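You operate a simulated robot arm through the tools that you are given. There is no shell and no other tool.

The job below is to be done with a simulated robot arm. You get a single attempt, and the scene is never put back.

Task
Warm the dent under the green tab, then pull it flat by hand.
Fine: use the air heater; put the air hood in its tray and switch the heater off before you pull; pull and finish while the strip is green. Set down upright: air hood.

The check looks at the end state, three seconds after you hand in, the way a careful person would. Anything else that was tipped, shoved, dropped, spilled or broken makes it a failure.

Robot
A 7-joint arm with a two-finger parallel gripper, fixed in place. Base frame: the origin is at the foot of the arm, x ahead of it, y to its left, z up. Lengths are in m, angles in degrees, forces in N, time in s.
Its first joint turns from -149.0 to 149.0 degrees. Payload 3.5 kg.
The TCP is the grasp point between the finger pads, 0.023 m short of the fingertips. In the tool frame z runs along the fingers and y along their closing line. Largest opening 0.094 m; finger width 0.038, thickness 0.01; the body of the gripper, 0.054 by 0.096 m, starts 0.039 m behind the TCP.
Orientation is that of the tool frame in the base frame, as a unit quaternion [w, x, y, z]. With the fingers straight down and closing along the base's y, the tool's x points along the base's -x, its y along +y and its z along -z.

Tools
- The arm moves only by the tool arm_command. Its argument "targets" is a list of rows, each a list of 3 entries, a list of its own where there are three numbers: the turn, a rotation vector about the base's x, y, z in degrees, then the shift along the base's x, y, z in m, then the gripper command, from -1 (fully open) to 1 (shut), values between in proportion. In form: [[[wx, wy, wz], [tx, ty, tz], gripper], ...]. A call has 1 to 20 rows; each row shifts and turns the commanded pose from where the row before left it. Each row takes 0.2 s and may step no farther than 0.05 m and 8.6 degrees from the row before; otherwise, or with a gripper value out of range, the whole call is refused. Where a pose cannot be reached the arm comes as near as it can. A force on the tool above 40 N (or 10 N above the force at the start of the call, whichever is more), or a blocked arm, ends the call early, and 0.2 s more pass. The fingers move at their own pace (about 0.153 m/s each) and stop on an object; they squeeze with about 20 N. The grip force told is the motor's: it shows also when the fingers shut on nothing. Time passes only in rows, and 0.2 s behind the last, so rows that do not move let the fingers close. The reply holds the time, the measured pose of the TCP, the force on the tool along the base axes, the opening and the grip force, in the units named above and with some noise, with the torque about the TCP (base axes, N m) and any sound that the robot's microphone picked up.
- Cameras (640 x 400 px; columns grow to the right, rows downward): "scene" is fixed at [0.0459, 0.5088, 1.6793]; the picture's right is [-0.93, -0.38, 0.00], its down [-0.27, 0.66, -0.70] and it looks along [0.27, -0.65, -0.71] (base axes); focal length 351 px, centre (320, 200). "wrist" rides on the gripper at [0.087, 0.016, -0.074] in the tool frame; the picture's right is [-0.18, 0.98, 0.00], its down [-0.58, -0.11, -0.81] and it looks along [-0.79, -0.15, 0.59] (tool axes); focal length 243 px, centre (320, 200). There is no depth. A picture from a camera that has moved, and an enlarged one, comes with that camera's place and axes in the base frame and with its lens. The place of the scene camera against the robot may be out by one fixed shift of up to 0.012 m in any direction.
- get_image(camera): a new picture of that camera. No time passes.
- close_up(camera, box): a new picture of the part [left, top, right, bottom] of that camera's present view, enlarged. No time passes.
- close_job(): hands the job in; it is judged then, once.

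Places have to be worked out from the pictures, the camera data and where the tool is seen. Open the gripper and draw the arm clear of the work before you hand the job in, unless the task says otherwise.

The tools are called after "Emit:" as a command line: name --argument value ..., lists and objects as JSON in quotes. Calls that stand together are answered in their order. arm_command: Moves the arm, as the interface text tells. Its arguments: {"type":"object","properties":{"targets":{"type":"array","items":{"type":"array"}}},"required":["targets"]} The other tools are called the same way: get_image (camera) takes a picture; close_up (camera, box) takes an enlarged picture of a part of a camera's view; close_job () hands the job in.

At the start:

```text
t: 0.0
tool_pos: [0.4773, -0.0001, 0.5735]
tool_rot: [0.002, 0.0, 1.0, 0.0]
force: [-0.1, 0.0, -0.4]
moment: [-0.01, -0.04, -0.02]
grip_width: 0.0942
finger_force: 0.1
```

scene: 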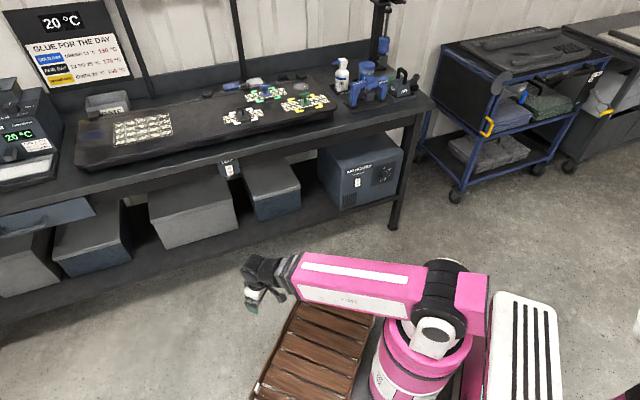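
wrist: 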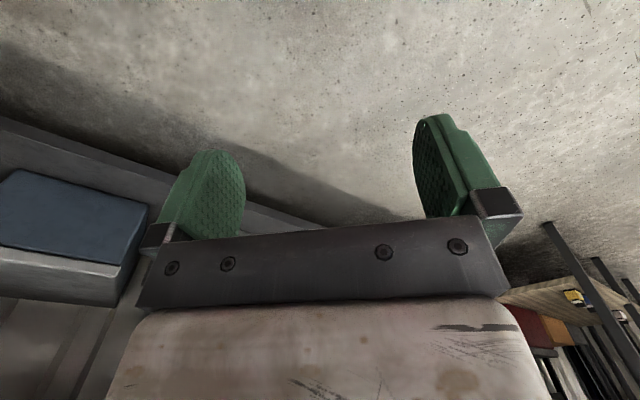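

The scene shows a bench beyond the arm with tools, panel and a display reading 20 °C. I'll enlarge the parts of the bench to identify the items.

Emit:
close_up --camera "scene" --box '[200, 50, 440, 200]'

Emit:
close_up --camera "scene" --box '[0, 60, 200, 200]'

Emit:
close_up --camera "scene" --box '[0, 0, 160, 100]'

Emit:
close_up --camera "scene" --box '[320, 0, 440, 110]'

Emit:
close_up --camera "scene" --box '[200, 70, 340, 135]'

```text
2.67 times, centred on (320, 125) of scene
camera zoom: at [0.0459, 0.5088, 1.6793], right [-0.93, -0.38, 0.0], down [-0.27, 0.66, -0.7], along [0.27, -0.65, -0.71], focal length 935 px, centre (320, 400)
```

zoom: 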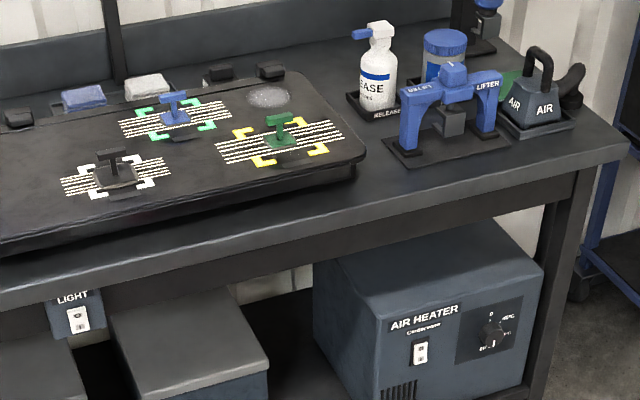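

```text
2.86 times, centred on (100, 130) of scene
camera zoom: at [0.0459, 0.5088, 1.6793], right [-0.93, -0.38, 0.0], down [-0.27, 0.66, -0.7], along [0.27, -0.65, -0.71], focal length 1002 px, centre (949, 400)
```

zoom: 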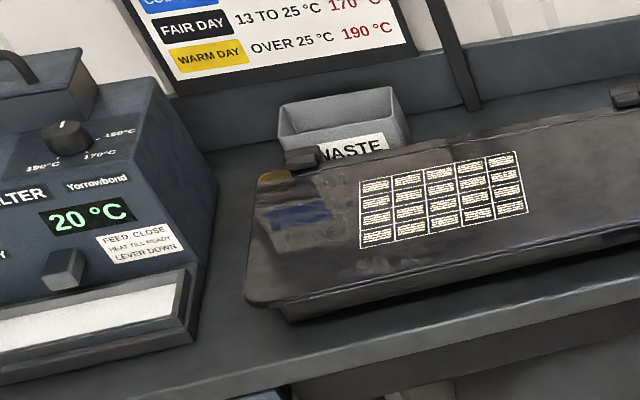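

```text
4.00 times, centred on (80, 50) of scene
camera zoom: at [0.0459, 0.5088, 1.6793], right [-0.93, -0.38, 0.0], down [-0.27, 0.66, -0.7], along [0.27, -0.65, -0.71], focal length 1403 px, centre (1280, 800)
```

zoom: 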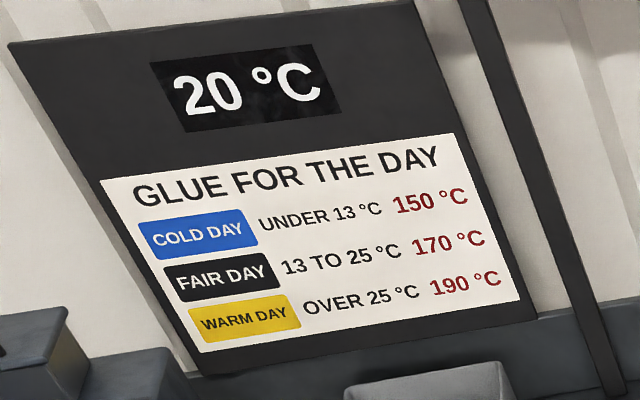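

```text
3.64 times, centred on (380, 55) of scene
camera zoom: at [0.0459, 0.5088, 1.6793], right [-0.93, -0.38, 0.0], down [-0.27, 0.66, -0.7], along [0.27, -0.65, -0.71], focal length 1275 px, centre (102, 727)
```

zoom: 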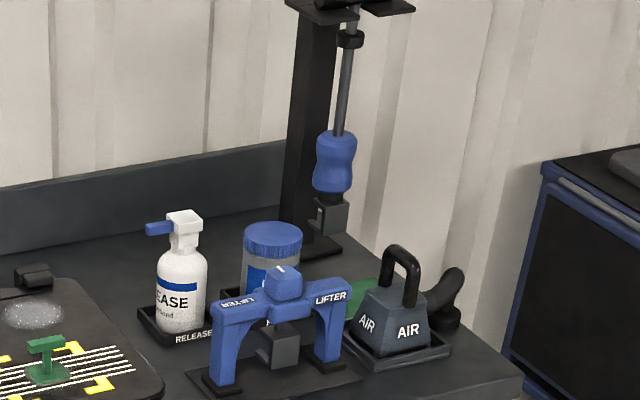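

```text
4.57 times, centred on (270, 102) of scene
camera zoom: at [0.0459, 0.5088, 1.6793], right [-0.93, -0.38, 0.0], down [-0.27, 0.66, -0.7], along [0.27, -0.65, -0.71], focal length 1603 px, centre (549, 646)
```

zoom: 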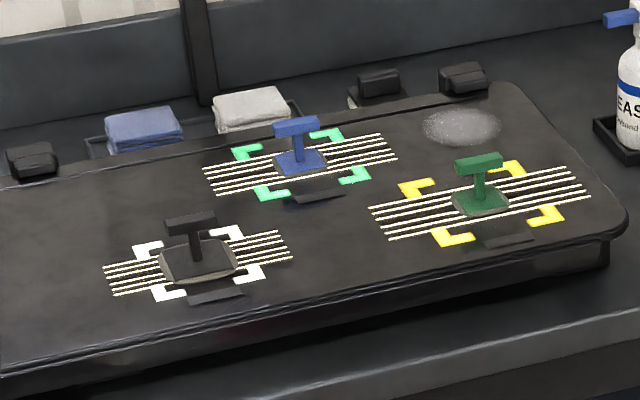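

The green tab sits on the yellow-cornered dent, the air hood is in its tray at the near right corner of the bench, and the heater box is under the bench. I'll look at heater switch, dial and hood closer.

Emit:
close_up --camera "scene" --box '[310, 125, 420, 220]'

Emit:
close_up --camera "scene" --box '[375, 55, 435, 110]'

Emit:
close_up --camera "scene" --box '[270, 80, 340, 130]'

Emit:
close_up --camera "scene" --box '[200, 150, 260, 200]'

Emit:
close_up --camera "scene" --box '[345, 160, 405, 205]'

```text
4.21 times, centred on (365, 172) of scene
camera zoom: at [0.0459, 0.5088, 1.6793], right [-0.93, -0.38, 0.0], down [-0.27, 0.66, -0.7], along [0.27, -0.65, -0.71], focal length 1476 px, centre (130, 316)
```

zoom: 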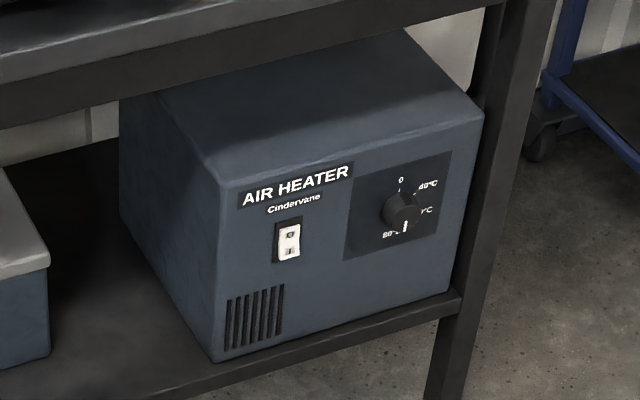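

```text
7.27 times, centred on (405, 82) of scene
camera zoom: at [0.0459, 0.5088, 1.6793], right [-0.93, -0.38, 0.0], down [-0.27, 0.66, -0.7], along [0.27, -0.65, -0.71], focal length 2550 px, centre (-298, 1054)
```

zoom: 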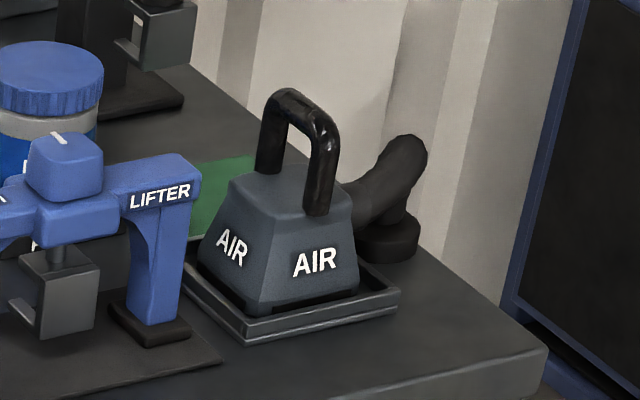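

```text
8.00 times, centred on (305, 105) of scene
camera zoom: at [0.0459, 0.5088, 1.6793], right [-0.93, -0.38, 0.0], down [-0.27, 0.66, -0.7], along [0.27, -0.65, -0.71], focal length 2805 px, centre (440, 960)
```

zoom: 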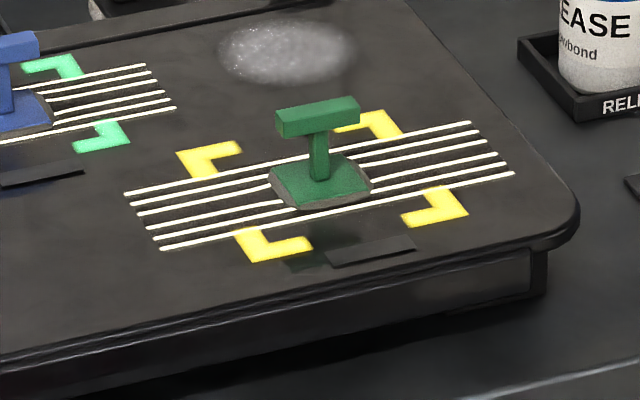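

```text
8.00 times, centred on (230, 175) of scene
camera zoom: at [0.0459, 0.5088, 1.6793], right [-0.93, -0.38, 0.0], down [-0.27, 0.66, -0.7], along [0.27, -0.65, -0.71], focal length 2805 px, centre (1040, 400)
```

zoom: 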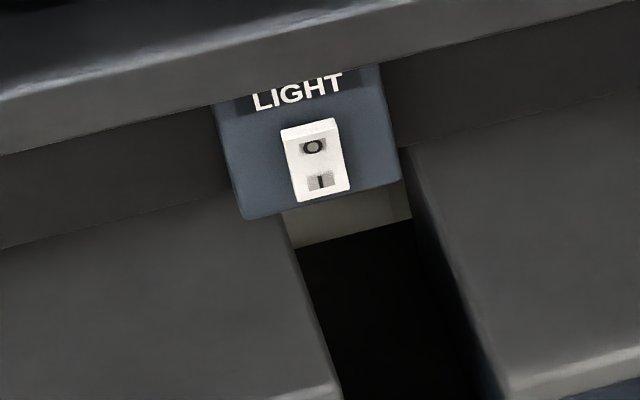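

```text
8.89 times, centred on (375, 182) of scene
camera zoom: at [0.0459, 0.5088, 1.6793], right [-0.93, -0.38, 0.0], down [-0.27, 0.66, -0.7], along [0.27, -0.65, -0.71], focal length 3117 px, centre (-169, 356)
```

zoom: 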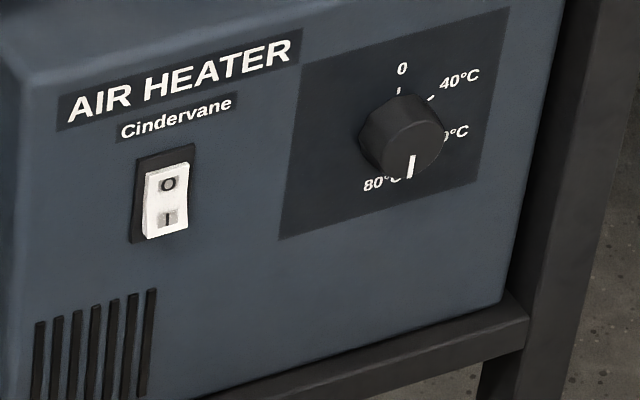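

I estimate the bench top at around z≈0.9 on the −y side (needs parallax to confirm), so I first lift the arm well above it before turning toward it.

Emit:
arm_command --targets '[[[0, 0, 0], [0, 0, 0.05], -1], [[0, 0, 0], [0, 0, 0.05], -1], [[0, 0, 0], [0, 0, 0.05], -1], [[0, 0, 0], [0, 0, 0.05], -1], [[0, 0, 0], [0, 0, 0.05], -1], [[0, 0, 0], [0, 0, 0.05], -1], [[0, 0, 0], [0, 0, 0.05], -1], [[0, 0, 0], [0, 0, 0.05], -1], [[0, 0, 0], [0, 0, 0.05], -1], [[0, 0, 0], [0, 0, 0.05], -1], [[0, 0, 0], [0, 0, 0.05], -1], [[0, 0, 0], [0, 0, 0.05], -1]]'

```text
t: 1.9
tool_pos: [0.493, 0.0015, 0.9733]
tool_rot: [0.012, 0.002, 1.0, -0.002]
force: [8.2, -0.8, -13.4]
moment: [-0.24, -0.59, -0.1]
grip_width: 0.0941
finger_force: 0.1
out of reach, approached as far as the arm can: row 2, 3, 9
stopped in row 9: the force on the tool passed its limit at 88 N (the readings are from after the stop); the commanded pose is now the measured one
```

The arm stopped near z=0.97 with a force reading; I'll look at what happened before moving.

Emit:
get_image --camera "scene"

Emit:
get_image --camera "wrist"

```text
taken
```

scene: 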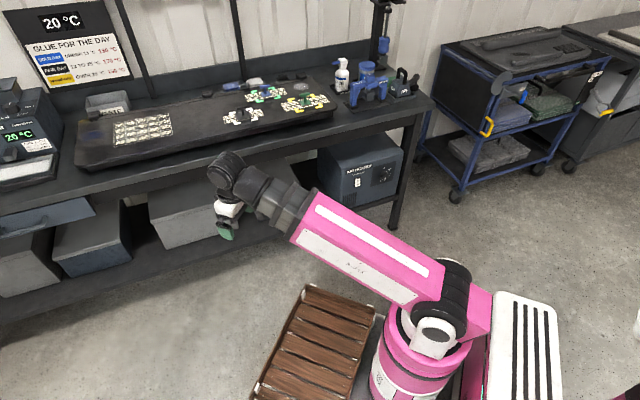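

```text
taken
camera wrist: at [0.4038, 0.0195, 1.0435], right [0.19, 0.98, 0.0], down [0.56, -0.11, 0.82], along [0.81, -0.15, -0.57], focal length 243 px, centre (320, 200)
```

wrist: 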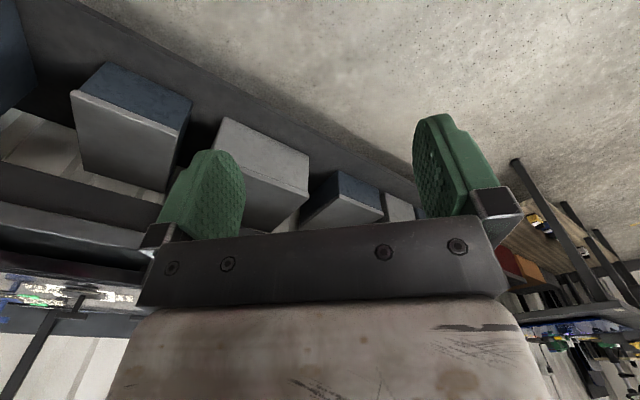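

No contact is visible; the jump looks like an arm-posture limit. The bench edge seems to run diagonally, facing about −41° from base x, so I turn the arm around the base axis to −41° at this radius to view it with the wrist camera.

Emit:
arm_command --targets '[[[0, 0, -5.125], [-0.002, -0.044, 0], -1], [[0, 0, -5.125], [-0.0059, -0.0437, 0], -1], [[0, 0, -5.125], [-0.0097, -0.043, 0], -1], [[0, 0, -5.125], [-0.0136, -0.042, 0], -1], [[0, 0, -5.125], [-0.0173, -0.0405, 0], -1], [[0, 0, -5.125], [-0.0208, -0.0389, 0], -1], [[0, 0, -5.125], [-0.0242, -0.0368, 0], -1], [[0, 0, -5.125], [-0.0274, -0.0345, 0], -1]]'

Emit:
get_image --camera "scene"

Emit:
get_image --camera "wrist"

```text
t: 3.4
tool_pos: [0.4158, -0.2622, 0.974]
tool_rot: [0.013, 0.281, 0.96, -0.006]
force: [0.9, -2.0, -1.9]
moment: [-0.08, -0.07, 0.01]
grip_width: 0.0939
finger_force: 0.1
stopped in row 7: the force on the tool passed its limit at 42 N (the readings are from after the stop); the commanded pose is now the measured one
```

```text
taken
```

scene: 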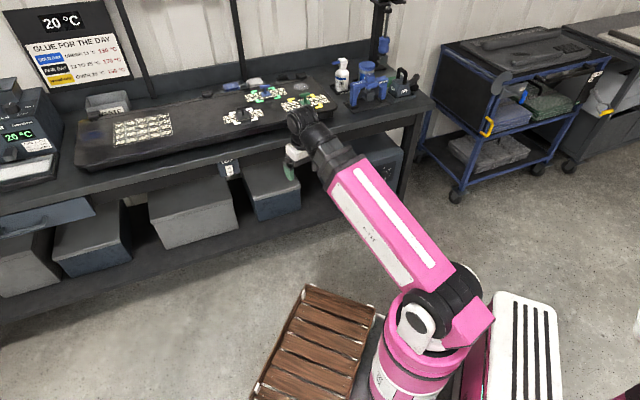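

```text
taken
camera wrist: at [0.3492, -0.1993, 1.0444], right [0.69, 0.73, 0.0], down [0.41, -0.39, 0.82], along [0.6, -0.56, -0.57], focal length 243 px, centre (320, 200)
```

wrist: 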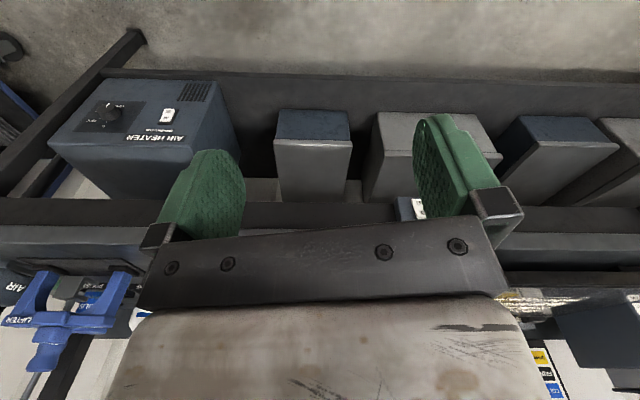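

Triangulating the heater switch from both cameras gives about (0.37, −0.75, 0.51), consistent in both views, and the bench top appears near z≈0.89. I'll raise slowly, moving a bit outward, to look down onto the bench.

Emit:
arm_command --targets '[[[0, 0, 0], [0.01, -0.01, 0.025], -1], [[0, 0, 0], [0.01, -0.01, 0.025], -1], [[0, 0, 0], [0.01, -0.01, 0.025], -1], [[0, 0, 0], [0.01, -0.01, 0.025], -1], [[0, 0, 0], [0.0, -0.0, 0.025], -1], [[0, 0, 0], [0.0, 0.0, 0.025], -1], [[0, 0, 0], [0.0, 0.0, 0.025], -1], [[0, 0, 0], [0.0, 0.0, 0.025], -1]]'

Emit:
get_image --camera "wrist"

Emit:
get_image --camera "scene"

```text
t: 3.7
tool_pos: [0.4218, -0.2676, 0.9846]
tool_rot: [0.02, 0.283, 0.959, -0.009]
force: [2.2, -2.6, -5.6]
moment: [-0.27, -0.15, -0.05]
grip_width: 0.0938
finger_force: 0.0
stopped in row 1: the force on the tool passed its limit at 61 N (the readings are from after the stop); the commanded pose is now the measured one
```

```text
taken
camera wrist: at [0.3549, -0.204, 1.055], right [0.69, 0.73, 0.0], down [0.4, -0.38, 0.83], along [0.6, -0.57, -0.56], focal length 243 px, centre (320, 200)
```

wrist: 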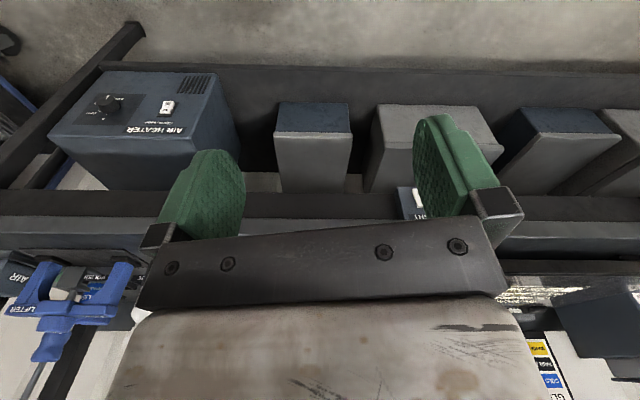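

```text
taken
```

scene: 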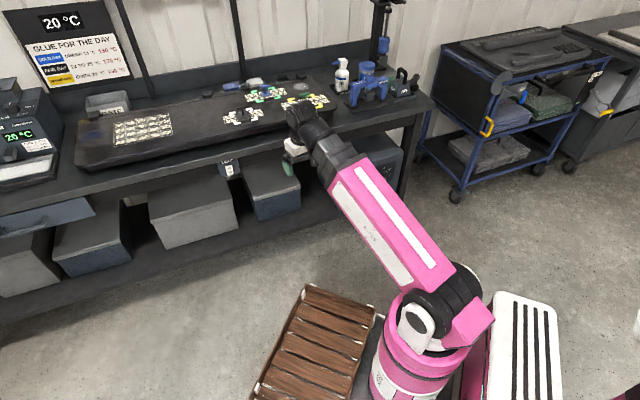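

The stop seems due to a posture limit when rising at this small radius. I'll move outward along the heading slowly at this height instead, staying ahead of the bench edge.

Emit:
arm_command --targets '[[[0, 0, 0], [0.008, -0.006, 0], -1], [[0, 0, 0], [0.015, -0.012, 0], -1], [[0, 0, 0], [0.015, -0.012, 0], -1], [[0, 0, 0], [0.015, -0.012, 0], -1], [[0, 0, 0], [0.015, -0.012, 0], -1]]'

```text
t: 4.9
tool_pos: [0.4902, -0.3221, 0.9856]
tool_rot: [0.02, 0.283, 0.959, -0.009]
force: [0.2, 0.9, 0.4]
moment: [0.01, 0.03, -0.03]
grip_width: 0.094
finger_force: 0.1
```

That moved freely (radius 0.587). Now raising here.

Emit:
arm_command --targets '[[[0, 0, 0], [0, 0, 0.01], -1], [[0, 0, 0], [0, 0, 0.02], -1], [[0, 0, 0], [0, 0, 0.025], -1], [[0, 0, 0], [0, 0, 0.025], -1], [[0, 0, 0], [0, 0, 0.025], -1], [[0, 0, 0], [0, 0, 0.025], -1], [[0, 0, 0], [0, 0, 0.025], -1], [[0, 0, 0], [0, 0, 0.025], -1], [[0, 0, 0], [0, 0, 0.02], -1], [[0, 0, 0], [0, 0, 0.01], -1]]'

Emit:
get_image --camera "wrist"

```text
t: 5.7
tool_pos: [0.4928, -0.3228, 1.0324]
tool_rot: [0.027, 0.284, 0.958, -0.012]
force: [5.5, -3.6, -8.2]
moment: [-0.31, -0.19, -0.1]
grip_width: 0.094
finger_force: 0.2
stopped in row 3: the force on the tool passed its limit at 66 N (the readings are from after the stop); the commanded pose is now the measured one
```

```text
taken
camera wrist: at [0.4249, -0.2589, 1.1011], right [0.69, 0.72, 0.0], down [0.39, -0.38, 0.84], along [0.61, -0.58, -0.54], focal length 243 px, centre (320, 200)
```

wrist: 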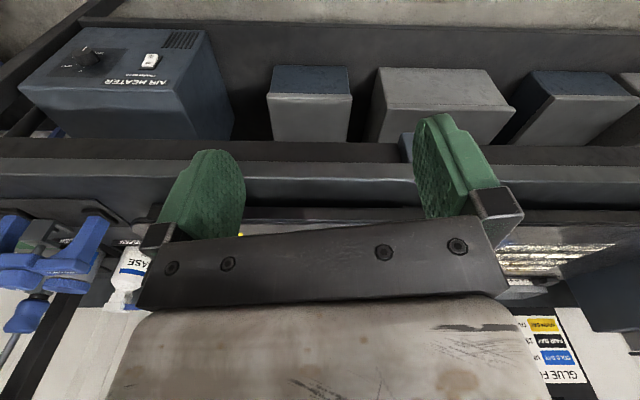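

Tool-down height is limited by radius. I'll move outward at about z=1.02 over the front of the panel (clear of tabs and the lifter), correct the small tilt, and look again.

Emit:
arm_command --targets '[[[0, 0, 0], [0.0073, -0.01, -0.005], -1], [[0, 0, -1], [0.01, -0.0169, 0], -1], [[0, 0, -1], [0.01, -0.0169, 0], -1], [[0.4, 0.5, -1], [0.01, -0.0169, 0], -1], [[0.4, 0.5, -1], [0.01, -0.0169, 0], -1], [[0.4, 0.5, -1], [0.01, -0.0169, 0], -1], [[0.5, 0.5, -1], [0.01, -0.0169, 0], -1], [[0.5, 0.6, -1], [0.01, -0.0169, 0], -1], [[0, 0, -1], [0.0073, -0.0169, 0], -1]]'

Emit:
get_image --camera "wrist"

Emit:
get_image --camera "scene"

```text
t: 7.7
tool_pos: [0.5766, -0.4666, 1.0259]
tool_rot: [-0.003, 0.35, 0.937, -0.001]
force: [0.6, -0.1, 0.2]
moment: [0.0, -0.01, -0.01]
grip_width: 0.0942
finger_force: 0.1
```

```text
taken
camera wrist: at [0.5217, -0.3969, 1.1], right [0.78, 0.62, 0.0], down [0.37, -0.46, 0.81], along [0.5, -0.63, -0.59], focal length 243 px, centre (320, 200)
```

wrist: 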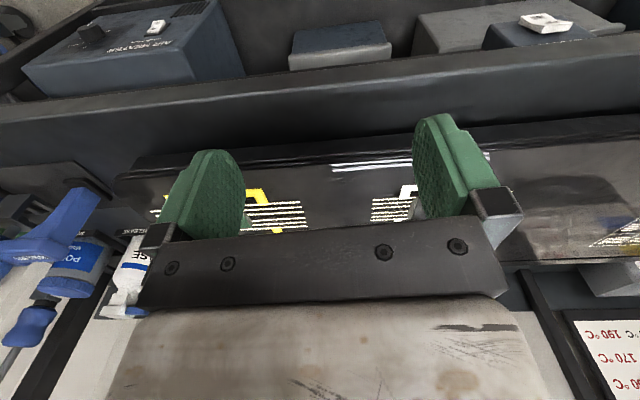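

```text
taken
```

scene: 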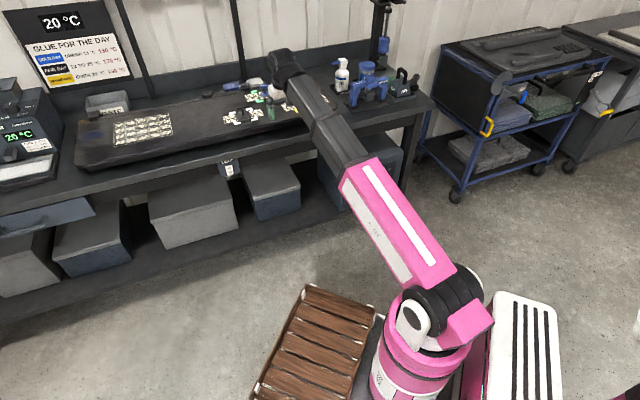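

The wrist view shows the panel with the yellow corners at z≈0.895 by rough triangulation. Next I swing to a heading of about −70° at radius 0.70 to view the hood and lifter.

Emit:
arm_command --targets '[[[0, 0, -3.4], [-0.0323, -0.0304, 0], -1], [[0, 0, -3.4], [-0.0342, -0.0294, 0], -1], [[0, 0, -3.4], [-0.0354, -0.0255, 0], -1], [[0, 0, -3.4], [-0.0376, -0.024, 0], -1], [[0, 0, -3.4], [-0.0371, -0.0216, 0], -1], [[0, 0, -3.4], [-0.0398, -0.019, 0], -1], [[0, 0, -3.4], [-0.0394, -0.0158, 0], -1], [[0, 0, -3.4], [-0.0408, -0.0147, 0], -1], [[0, 0, -3.4], [-0.0406, -0.0108, 0], -1]]'

Emit:
get_image --camera "wrist"

Emit:
get_image --camera "scene"

```text
t: 9.7
tool_pos: [0.2395, -0.6601, 1.0282]
tool_rot: [-0.003, 0.584, 0.812, -0.001]
force: [-2.5, -5.2, -9.0]
moment: [-0.32, -0.55, 0.51]
grip_width: 0.094
finger_force: 0.0
```

```text
taken
camera wrist: at [0.2283, -0.5714, 1.1015], right [0.99, 0.14, 0.0], down [0.08, -0.59, 0.81], along [0.11, -0.8, -0.59], focal length 243 px, centre (320, 200)
```

wrist: 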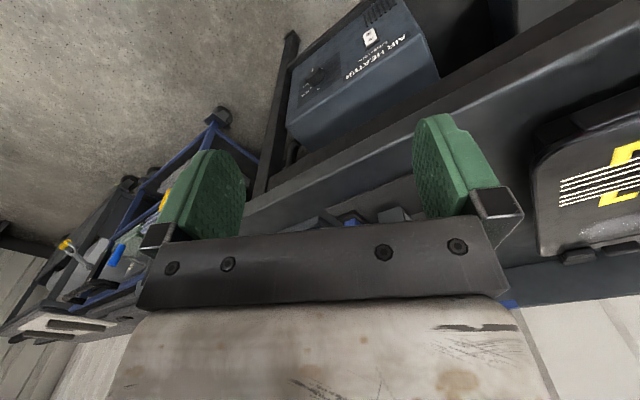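

```text
taken
```

scene: 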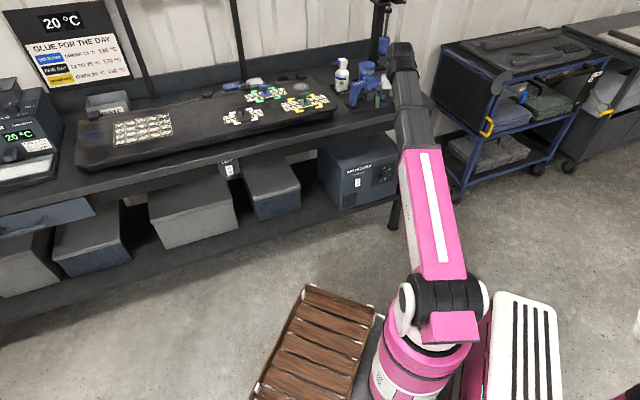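

The gripper hides the hood from this pose. I'll back off and yaw the tool so the hood shows at the left side of the wrist picture.

Emit:
arm_command --targets '[[[0, 0, 4.5], [0.0095, 0.019, -0.003], -1], [[0, 0, 4.5], [0.0095, 0.019, -0.003], -1], [[0, 0, 4.5], [0.0095, 0.019, -0.003], -1], [[0, 0, 4.5], [0.0095, 0.019, -0.003], -1], [[0, 0, 4.5], [0.0095, 0.019, 0], -1], [[0, 0, 4.5], [0.0095, 0.019, 0], -1], [[0, 0, 4.5], [0.0095, 0.019, 0], -1], [[0, 0, 4.5], [0.0095, 0.019, 0], -1]]'

Emit:
get_image --camera "wrist"

Emit:
close_up --camera "wrist" --box '[0, 150, 200, 400]'

Emit:
close_up --camera "wrist" --box '[0, 0, 200, 130]'

```text
t: 10.1
tool_pos: [0.248, -0.6456, 1.0263]
tool_rot: [0.001, 0.564, 0.826, -0.004]
force: [-0.5, 0.2, 0.1]
moment: [-0.01, 0.0, -0.02]
grip_width: 0.0942
finger_force: 0.1
stopped in row 2: the force on the tool passed its limit at 48 N (the readings are from after the stop); the commanded pose is now the measured one
```

```text
taken
camera wrist: at [0.2316, -0.5576, 1.0989], right [0.98, 0.19, 0.0], down [0.11, -0.58, 0.81], along [0.15, -0.8, -0.59], focal length 243 px, centre (320, 200)
```

wrist: 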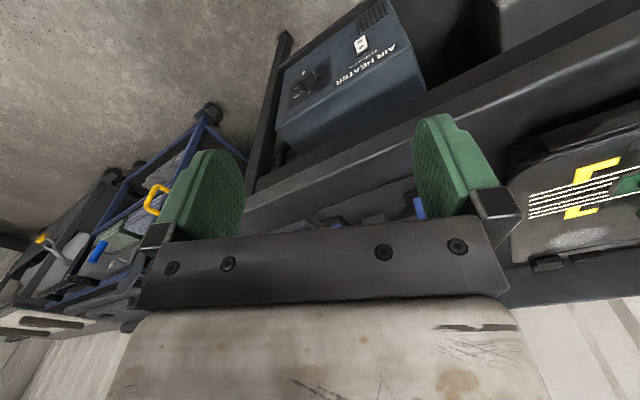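

```text
1.60 times, centred on (100, 275) of wrist
camera zoom: at [0.2316, -0.5576, 1.0989], right [0.98, 0.19, 0.0], down [0.11, -0.58, 0.81], along [0.15, -0.8, -0.59], focal length 388 px, centre (672, 80)
```

zoom: 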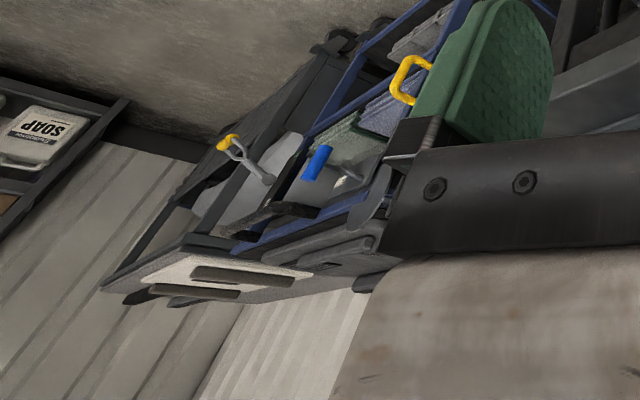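

```text
3.08 times, centred on (100, 65) of wrist
camera zoom: at [0.2316, -0.5576, 1.0989], right [0.98, 0.19, 0.0], down [0.11, -0.58, 0.81], along [0.15, -0.8, -0.59], focal length 746 px, centre (997, 615)
```

zoom: 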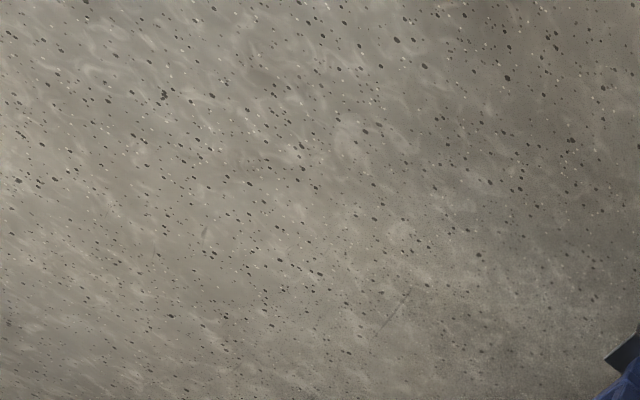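

Just a jerk-limit stop; I'll repeat the move with a gentler ramp.

Emit:
arm_command --targets '[[[0, 0, 1], [0.002, 0.004, 0], -1], [[0, 0, 2], [0.004, 0.008, 0], -1], [[0, 0, 3], [0.006, 0.012, 0], -1], [[0, 0, 3], [0.006, 0.012, 0], -1], [[0, 0, 3], [0.006, 0.012, 0], -1], [[0, 0, 3], [0.006, 0.012, 0], -1], [[0, 0, 3], [0.006, 0.012, 0], -1], [[0, 0, 3], [0.006, 0.012, 0], -1], [[0, 0, 3], [0.006, 0.012, 0], -1], [[0, 0, 3], [0.006, 0.012, 0], -1], [[0, 0, 3], [0.006, 0.012, 0], -1], [[0, 0, 2], [0.004, 0.008, 0], -1], [[0, 0, 1], [0.002, 0.004, 0], -1]]'

Emit:
get_image --camera "wrist"

Emit:
close_up --camera "wrist" --box '[0, 150, 200, 400]'

Emit:
close_up --camera "wrist" --box '[0, 0, 200, 130]'

```text
t: 10.8
tool_pos: [0.2544, -0.6347, 1.0277]
tool_rot: [0.004, 0.544, 0.839, -0.006]
force: [-1.4, -3.5, -4.9]
moment: [-0.18, -0.22, 0.2]
grip_width: 0.0942
finger_force: 0.1
stopped in row 3: the force on the tool passed its limit at 47 N (the readings are from after the stop); the commanded pose is now the measured one
```

```text
taken
camera wrist: at [0.2341, -0.5467, 1.0992], right [0.97, 0.23, 0.0], down [0.14, -0.56, 0.81], along [0.19, -0.79, -0.58], focal length 243 px, centre (320, 200)
```

wrist: 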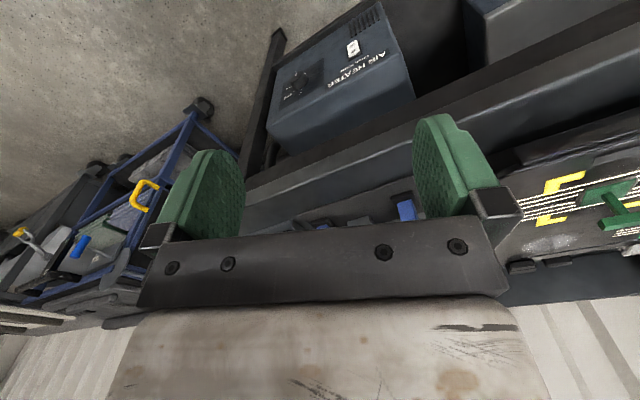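

```text
1.60 times, centred on (100, 275) of wrist
camera zoom: at [0.2341, -0.5467, 1.0992], right [0.97, 0.23, 0.0], down [0.14, -0.56, 0.81], along [0.19, -0.79, -0.58], focal length 388 px, centre (672, 80)
```

zoom: 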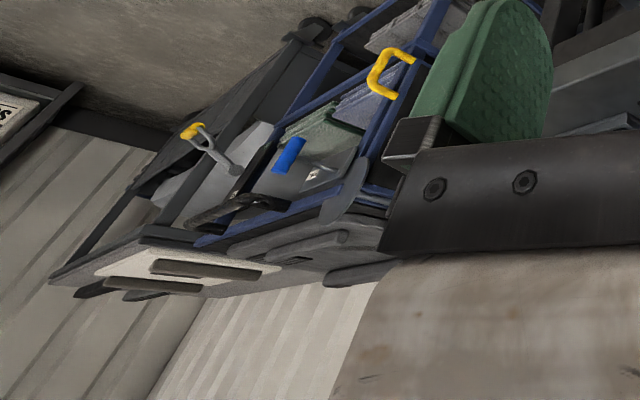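

```text
3.08 times, centred on (100, 65) of wrist
camera zoom: at [0.2341, -0.5467, 1.0992], right [0.97, 0.23, 0.0], down [0.14, -0.56, 0.81], along [0.19, -0.79, -0.58], focal length 746 px, centre (997, 615)
```

zoom: 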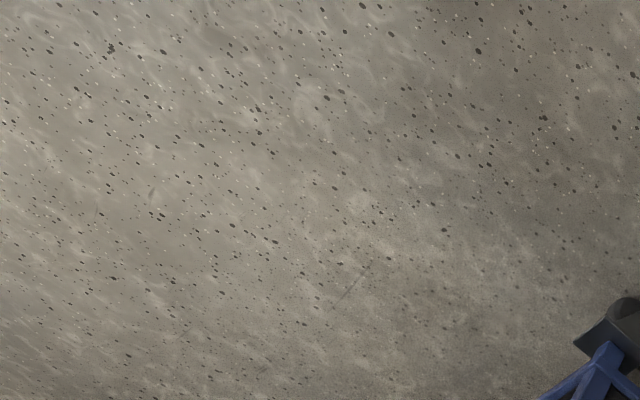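

The stops correlate with moving inward at this height (wrist limit). I lower to ~0.98 first, then move inward.

Emit:
arm_command --targets '[[[0, 0, 0], [0, 0, -0.005], -1], [[0, 0, 0], [0, 0, -0.012], -1], [[0, 0, 0], [0, 0, -0.015], -1], [[0, 0, 0], [0, 0, -0.015], -1], [[0, 0, 1], [0.002, 0.004, 0], -1], [[0, 0, 2], [0.004, 0.008, 0], -1], [[0, 0, 3], [0.006, 0.012, -0.002], -1], [[0, 0, 3], [0.006, 0.012, -0.002], -1], [[0, 0, 3], [0.006, 0.012, -0.002], -1], [[0, 0, 3], [0.006, 0.012, -0.002], -1], [[0, 0, 3], [0.006, 0.012, -0.002], -1], [[0, 0, 3], [0.006, 0.012, -0.002], -1], [[0, 0, 3], [0.006, 0.012, -0.002], -1], [[0, 0, 3], [0.006, 0.012, -0.002], -1], [[0, 0, 2], [0.004, 0.008, 0], -1], [[0, 0, 1], [0.002, 0.004, 0], -1]]'

Emit:
get_image --camera "wrist"

Emit:
close_up --camera "wrist" --box '[0, 150, 200, 400]'

Emit:
close_up --camera "wrist" --box '[0, 0, 200, 130]'

```text
t: 14.2
tool_pos: [0.3167, -0.5138, 0.9611]
tool_rot: [0.004, 0.308, 0.951, -0.004]
force: [0.1, 0.3, -0.1]
moment: [0.01, 0.01, 0.01]
grip_width: 0.0941
finger_force: 0.0
```

```text
taken
camera wrist: at [0.2542, -0.4479, 1.0344], right [0.72, 0.69, 0.0], down [0.4, -0.42, 0.81], along [0.56, -0.59, -0.58], focal length 243 px, centre (320, 200)
```

wrist: 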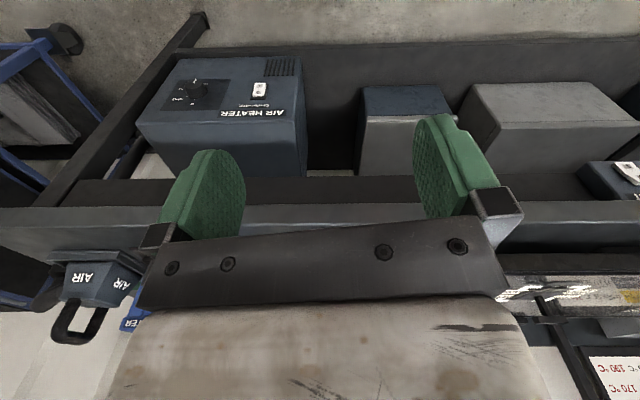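

```text
1.60 times, centred on (100, 275) of wrist
camera zoom: at [0.2542, -0.4479, 1.0344], right [0.72, 0.69, 0.0], down [0.4, -0.42, 0.81], along [0.56, -0.59, -0.58], focal length 388 px, centre (672, 80)
```

zoom: 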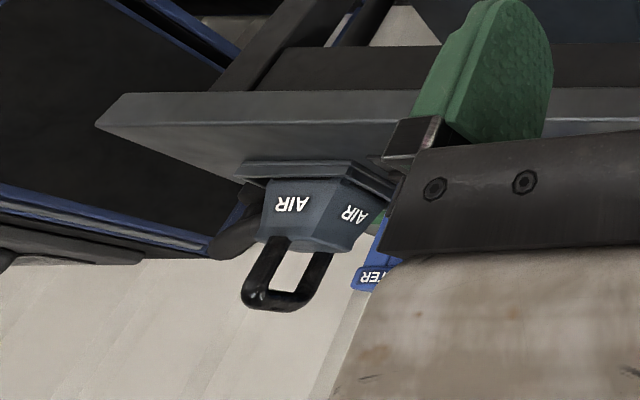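

```text
3.08 times, centred on (100, 65) of wrist
camera zoom: at [0.2542, -0.4479, 1.0344], right [0.72, 0.69, 0.0], down [0.4, -0.42, 0.81], along [0.56, -0.59, -0.58], focal length 746 px, centre (997, 615)
```

zoom: 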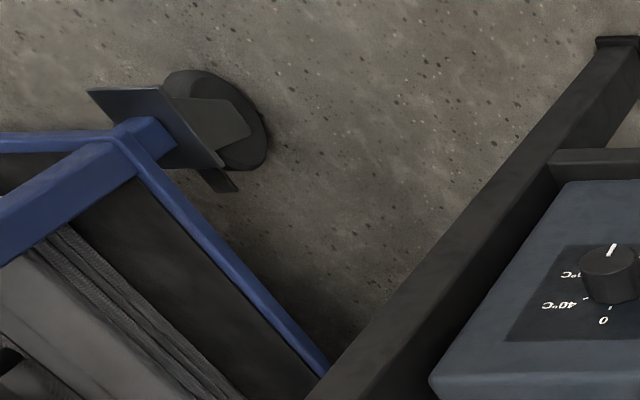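

The hood is now visible: its handle bar runs along the bench depth direction, centre near (0.268, −0.947, 1.00). I'll take enlarged views of the dial/switch and hood from here.

Emit:
close_up --camera "wrist" --box '[160, 65, 300, 130]'

Emit:
close_up --camera "wrist" --box '[30, 230, 160, 350]'

Emit:
close_up --camera "wrist" --box '[560, 140, 640, 200]'

Emit:
close_up --camera "scene" --box '[330, 50, 440, 115]'

```text
4.57 times, centred on (230, 98) of wrist
camera zoom: at [0.2542, -0.4479, 1.0344], right [0.72, 0.69, 0.0], down [0.4, -0.42, 0.81], along [0.56, -0.59, -0.58], focal length 1109 px, centre (731, 669)
```

zoom: 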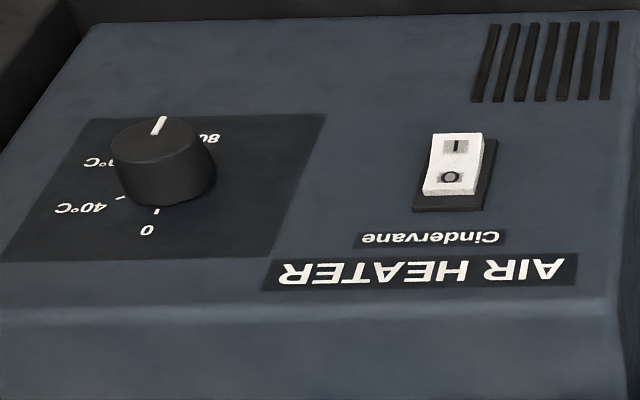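

```text
3.33 times, centred on (95, 290) of wrist
camera zoom: at [0.2542, -0.4479, 1.0344], right [0.72, 0.69, 0.0], down [0.4, -0.42, 0.81], along [0.56, -0.59, -0.58], focal length 809 px, centre (1070, -100)
```

zoom: 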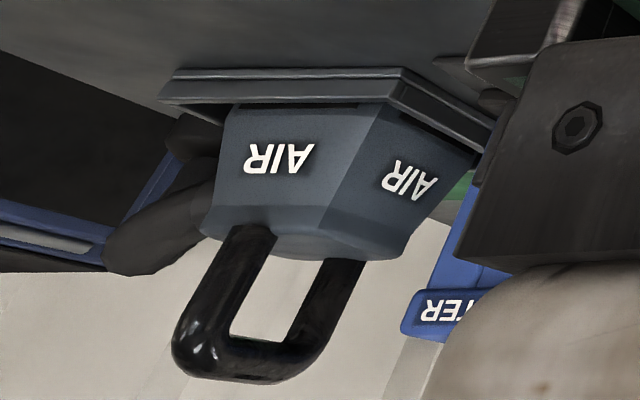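

```text
6.67 times, centred on (600, 170) of wrist
camera zoom: at [0.2542, -0.4479, 1.0344], right [0.72, 0.69, 0.0], down [0.4, -0.42, 0.81], along [0.56, -0.59, -0.58], focal length 1618 px, centre (-1547, 400)
```

zoom: 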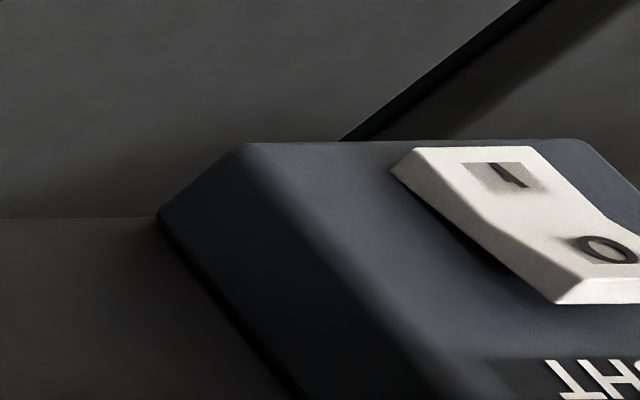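

```text
5.82 times, centred on (385, 82) of scene
camera zoom: at [0.0459, 0.5088, 1.6793], right [-0.93, -0.38, 0.0], down [-0.27, 0.66, -0.7], along [0.27, -0.65, -0.71], focal length 2040 px, centre (-58, 884)
```

zoom: 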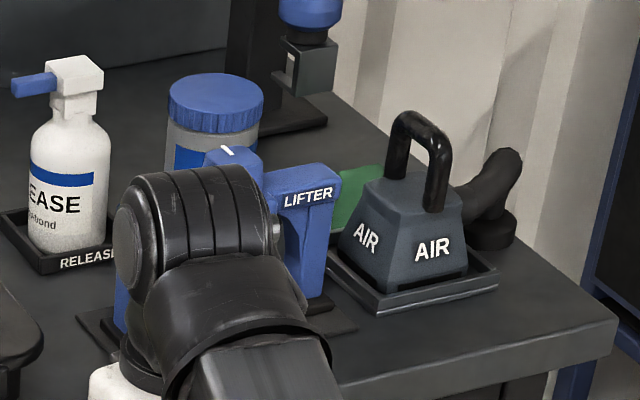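

Combining views gives the switch at ≈(0.369, −0.774, 0.490) and the hood handle at ≈(0.272, −0.988, 0.99), aligned with bench depth; the dial points at 80 °C. Next I get a good wrist view of the green tab from the side to fix the panel height.

Emit:
arm_command --targets '[[[0, 0, -1], [-0.002, -0.004, 0.002], -1], [[0, 0, -2], [-0.004, -0.008, 0.003], -1], [[0, 0, -3], [-0.006, -0.014, 0.004], -1], [[0, 0, -3], [-0.006, -0.014, 0.004], -1], [[0, 0, -3], [-0.006, -0.014, 0.004], -1], [[0, 0, -3], [-0.006, -0.014, 0.004], -1], [[0, 0, -3], [-0.006, -0.014, 0.004], -1], [[0, 0, -3], [-0.006, -0.014, 0.002], -1], [[0, 0, -2], [-0.003, -0.008, 0.0], -1], [[0, 0, -2], [-0.001, -0.004, 0.0], -1]]'

Emit:
get_image --camera "wrist"

Emit:
close_up --camera "wrist" --box '[500, 140, 640, 270]'

Emit:
close_up --camera "wrist" --box '[240, 20, 440, 145]'

```text
t: 16.4
tool_pos: [0.2702, -0.622, 0.9916]
tool_rot: [0.003, 0.507, 0.862, -0.005]
force: [0.3, 0.5, -0.1]
moment: [0.01, 0.01, 0.0]
grip_width: 0.0939
finger_force: 0.1
```

```text
taken
camera wrist: at [0.2414, -0.5358, 1.0633], right [0.95, 0.32, 0.0], down [0.19, -0.55, 0.81], along [0.26, -0.77, -0.58], focal length 243 px, centre (320, 200)
```

wrist: 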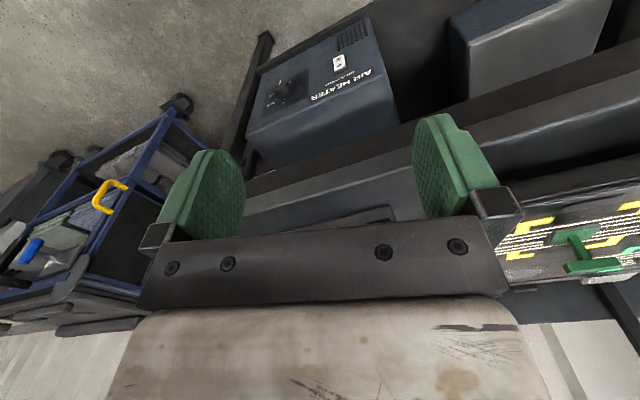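

```text
3.08 times, centred on (570, 205) of wrist
camera zoom: at [0.2414, -0.5358, 1.0633], right [0.95, 0.32, 0.0], down [0.19, -0.55, 0.81], along [0.26, -0.77, -0.58], focal length 746 px, centre (-449, 185)
```

zoom: 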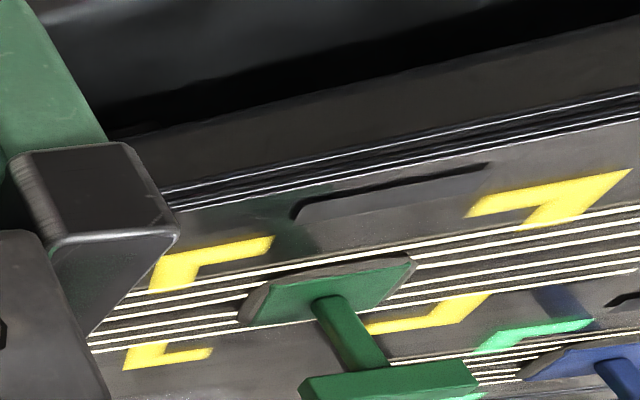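

```text
3.20 times, centred on (340, 82) of wrist
camera zoom: at [0.2414, -0.5358, 1.0633], right [0.95, 0.32, 0.0], down [0.19, -0.55, 0.81], along [0.26, -0.77, -0.58], focal length 776 px, centre (256, 576)
```

zoom: 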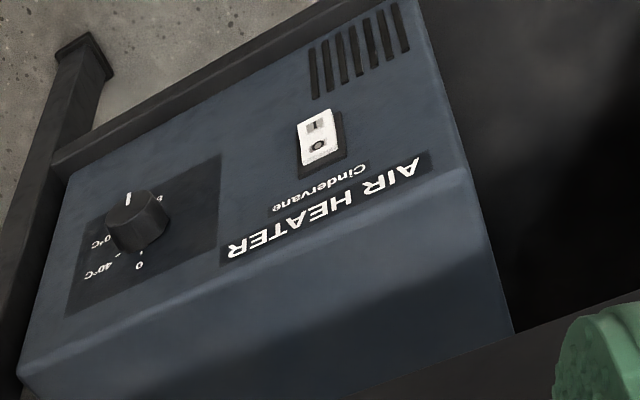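

Good view: the green tab's plate is at ≈(0.608, −0.685, 0.927) with its T-bar at z≈0.965 along the bench length; yellow corners form a 0.117 m square around it, bench yaw ≈ −45°. Now I approach the hood: yaw the tool to −45°, tilt fingers outward 25° to gain reach, and hover short of the handle.

Emit:
arm_command --targets '[[[0, 0, 2], [-0.002, -0.01, 0], -0.3], [[0, 0, 4], [-0.003, -0.02, 0.002], -0.3], [[0, 0, 4], [-0.003, -0.025, 0.003], -0.3], [[0, 0, 4], [-0.003, -0.025, 0.005], -0.3], [[-2.1, -2.1, 2], [-0.003, -0.025, 0.01], -0.3], [[-3.2, -3.15, 0], [-0.003, -0.03, 0.012], -0.3], [[-3.57, -3.5, 0], [-0.003, -0.03, 0.015], -0.3], [[-3.57, -3.5, 0], [-0.003, -0.035, 0.015], -0.3], [[-3.2, -3.15, 0], [-0.003, -0.035, 0.015], -0.3], [[-2.1, -2.1, 0], [-0.003, -0.035, 0.015], -0.3], [[0, 0, 0], [-0.003, -0.03, 0.012], -0.3], [[0, 0, 0], [-0.002, -0.02, 0.005], -0.3], [[0, 0, 0], [0, -0.01, 0.002], -0.3]]'

Emit:
get_image --camera "wrist"

Emit:
get_image --camera "scene"

```text
t: 19.2
tool_pos: [0.2351, -0.9524, 1.1026]
tool_rot: [0.203, 0.372, 0.902, -0.088]
force: [0.1, -0.1, -0.4]
moment: [0.0, 0.0, 0.01]
grip_width: 0.0612
finger_force: 0.0
```

```text
taken
camera wrist: at [0.1686, -0.8617, 1.1317], right [0.81, 0.58, 0.07], down [0.05, -0.2, 0.98], along [0.58, -0.79, -0.19], focal length 243 px, centre (320, 200)
```

wrist: 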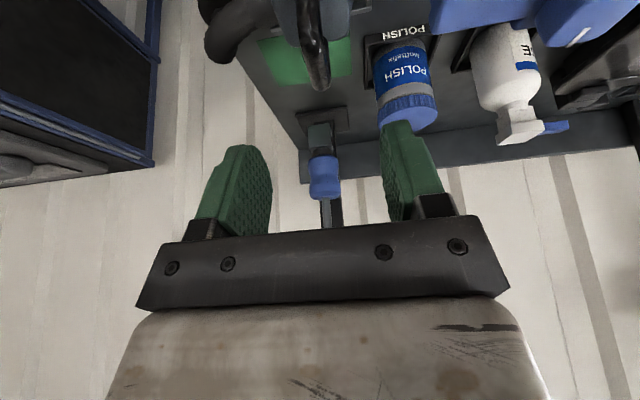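

```text
taken
```

scene: 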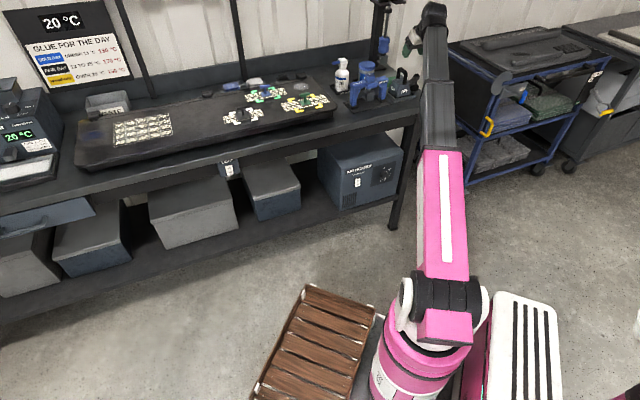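

The hover pose was reached freely and the handle shows between the fingers at the top of the wrist picture. I enlarge that to check alignment.

Emit:
close_up --camera "wrist" --box '[230, 0, 410, 120]'

Emit:
close_up --camera "scene" --box '[340, 0, 450, 110]'

```text
3.33 times, centred on (320, 60) of wrist
camera zoom: at [0.1686, -0.8617, 1.1317], right [0.81, 0.58, 0.07], down [0.05, -0.2, 0.98], along [0.58, -0.79, -0.19], focal length 809 px, centre (320, 667)
```

zoom: 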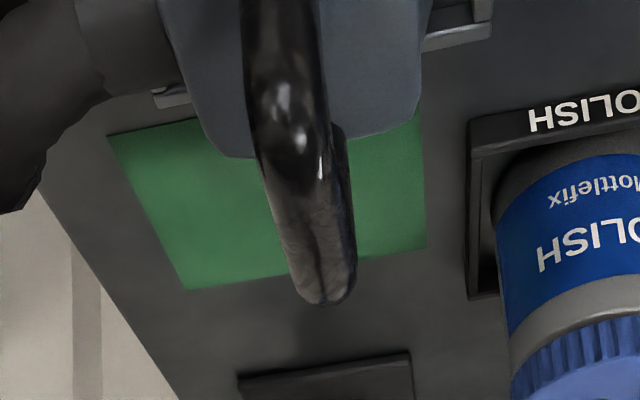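

```text
3.64 times, centred on (395, 55) of scene
camera zoom: at [0.0459, 0.5088, 1.6793], right [-0.93, -0.38, 0.0], down [-0.27, 0.66, -0.7], along [0.27, -0.65, -0.71], focal length 1275 px, centre (47, 727)
```

zoom: 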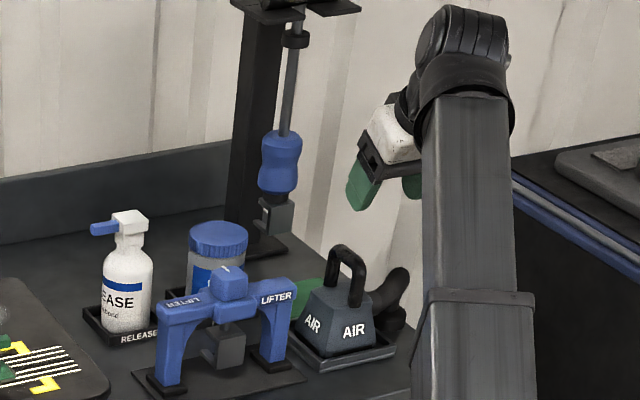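

The bar is aligned with the gripper (lateral error ~1 mm) and about 0.115 m ahead along the tool axis. I descend 0.108 m along the tool axis with fingers open at 0.06.

Emit:
arm_command --targets '[[[0, 0, 0], [0.0015, -0.0015, -0.0045], -0.3], [[0, 0, 0], [0.003, -0.003, -0.009], -0.3], [[0, 0, 0], [0.0045, -0.0045, -0.0136], -0.3], [[0, 0, 0], [0.0045, -0.0045, -0.0136], -0.3], [[0, 0, 0], [0.0045, -0.0045, -0.0136], -0.3], [[0, 0, 0], [0.0045, -0.0045, -0.0136], -0.3], [[0, 0, 0], [0.0045, -0.0045, -0.0136], -0.3], [[0, 0, 0], [0.003, -0.003, -0.009], -0.3], [[0, 0, 0], [0.002, -0.002, -0.006], -0.3]]'

Emit:
get_image --camera "wrist"

Emit:
close_up --camera "scene" --box '[360, 30, 450, 110]'

```text
t: 21.2
tool_pos: [0.2688, -0.9838, 1.0049]
tool_rot: [0.202, 0.372, 0.902, -0.088]
force: [-0.3, -0.3, 0.5]
moment: [-0.01, -0.01, 0.0]
grip_width: 0.061
finger_force: 0.0
```

```text
taken
camera wrist: at [0.2011, -0.894, 1.0332], right [0.81, 0.58, 0.07], down [0.05, -0.2, 0.98], along [0.58, -0.79, -0.19], focal length 243 px, centre (320, 200)
```

wrist: 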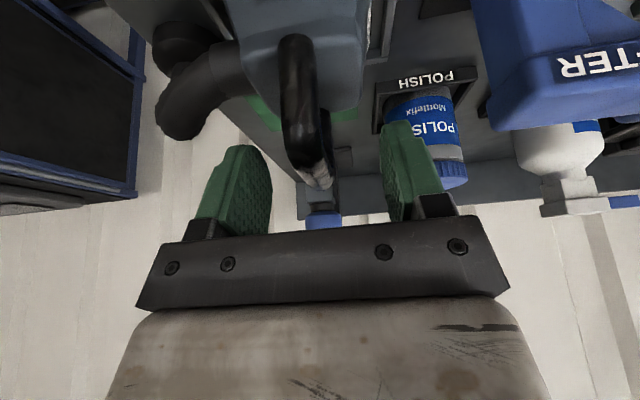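

```text
5.00 times, centred on (405, 70) of scene
camera zoom: at [0.0459, 0.5088, 1.6793], right [-0.93, -0.38, 0.0], down [-0.27, 0.66, -0.7], along [0.27, -0.65, -0.71], focal length 1753 px, centre (-105, 850)
```

zoom: 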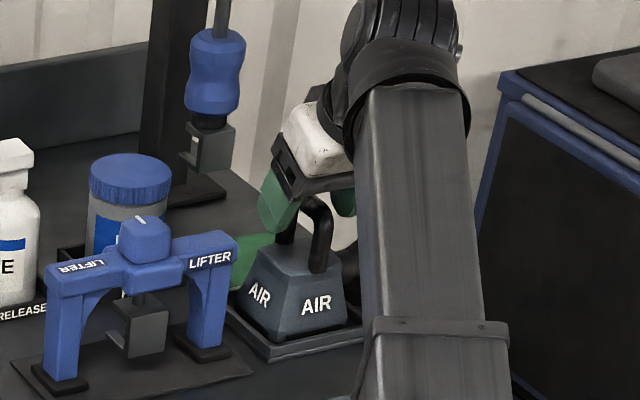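

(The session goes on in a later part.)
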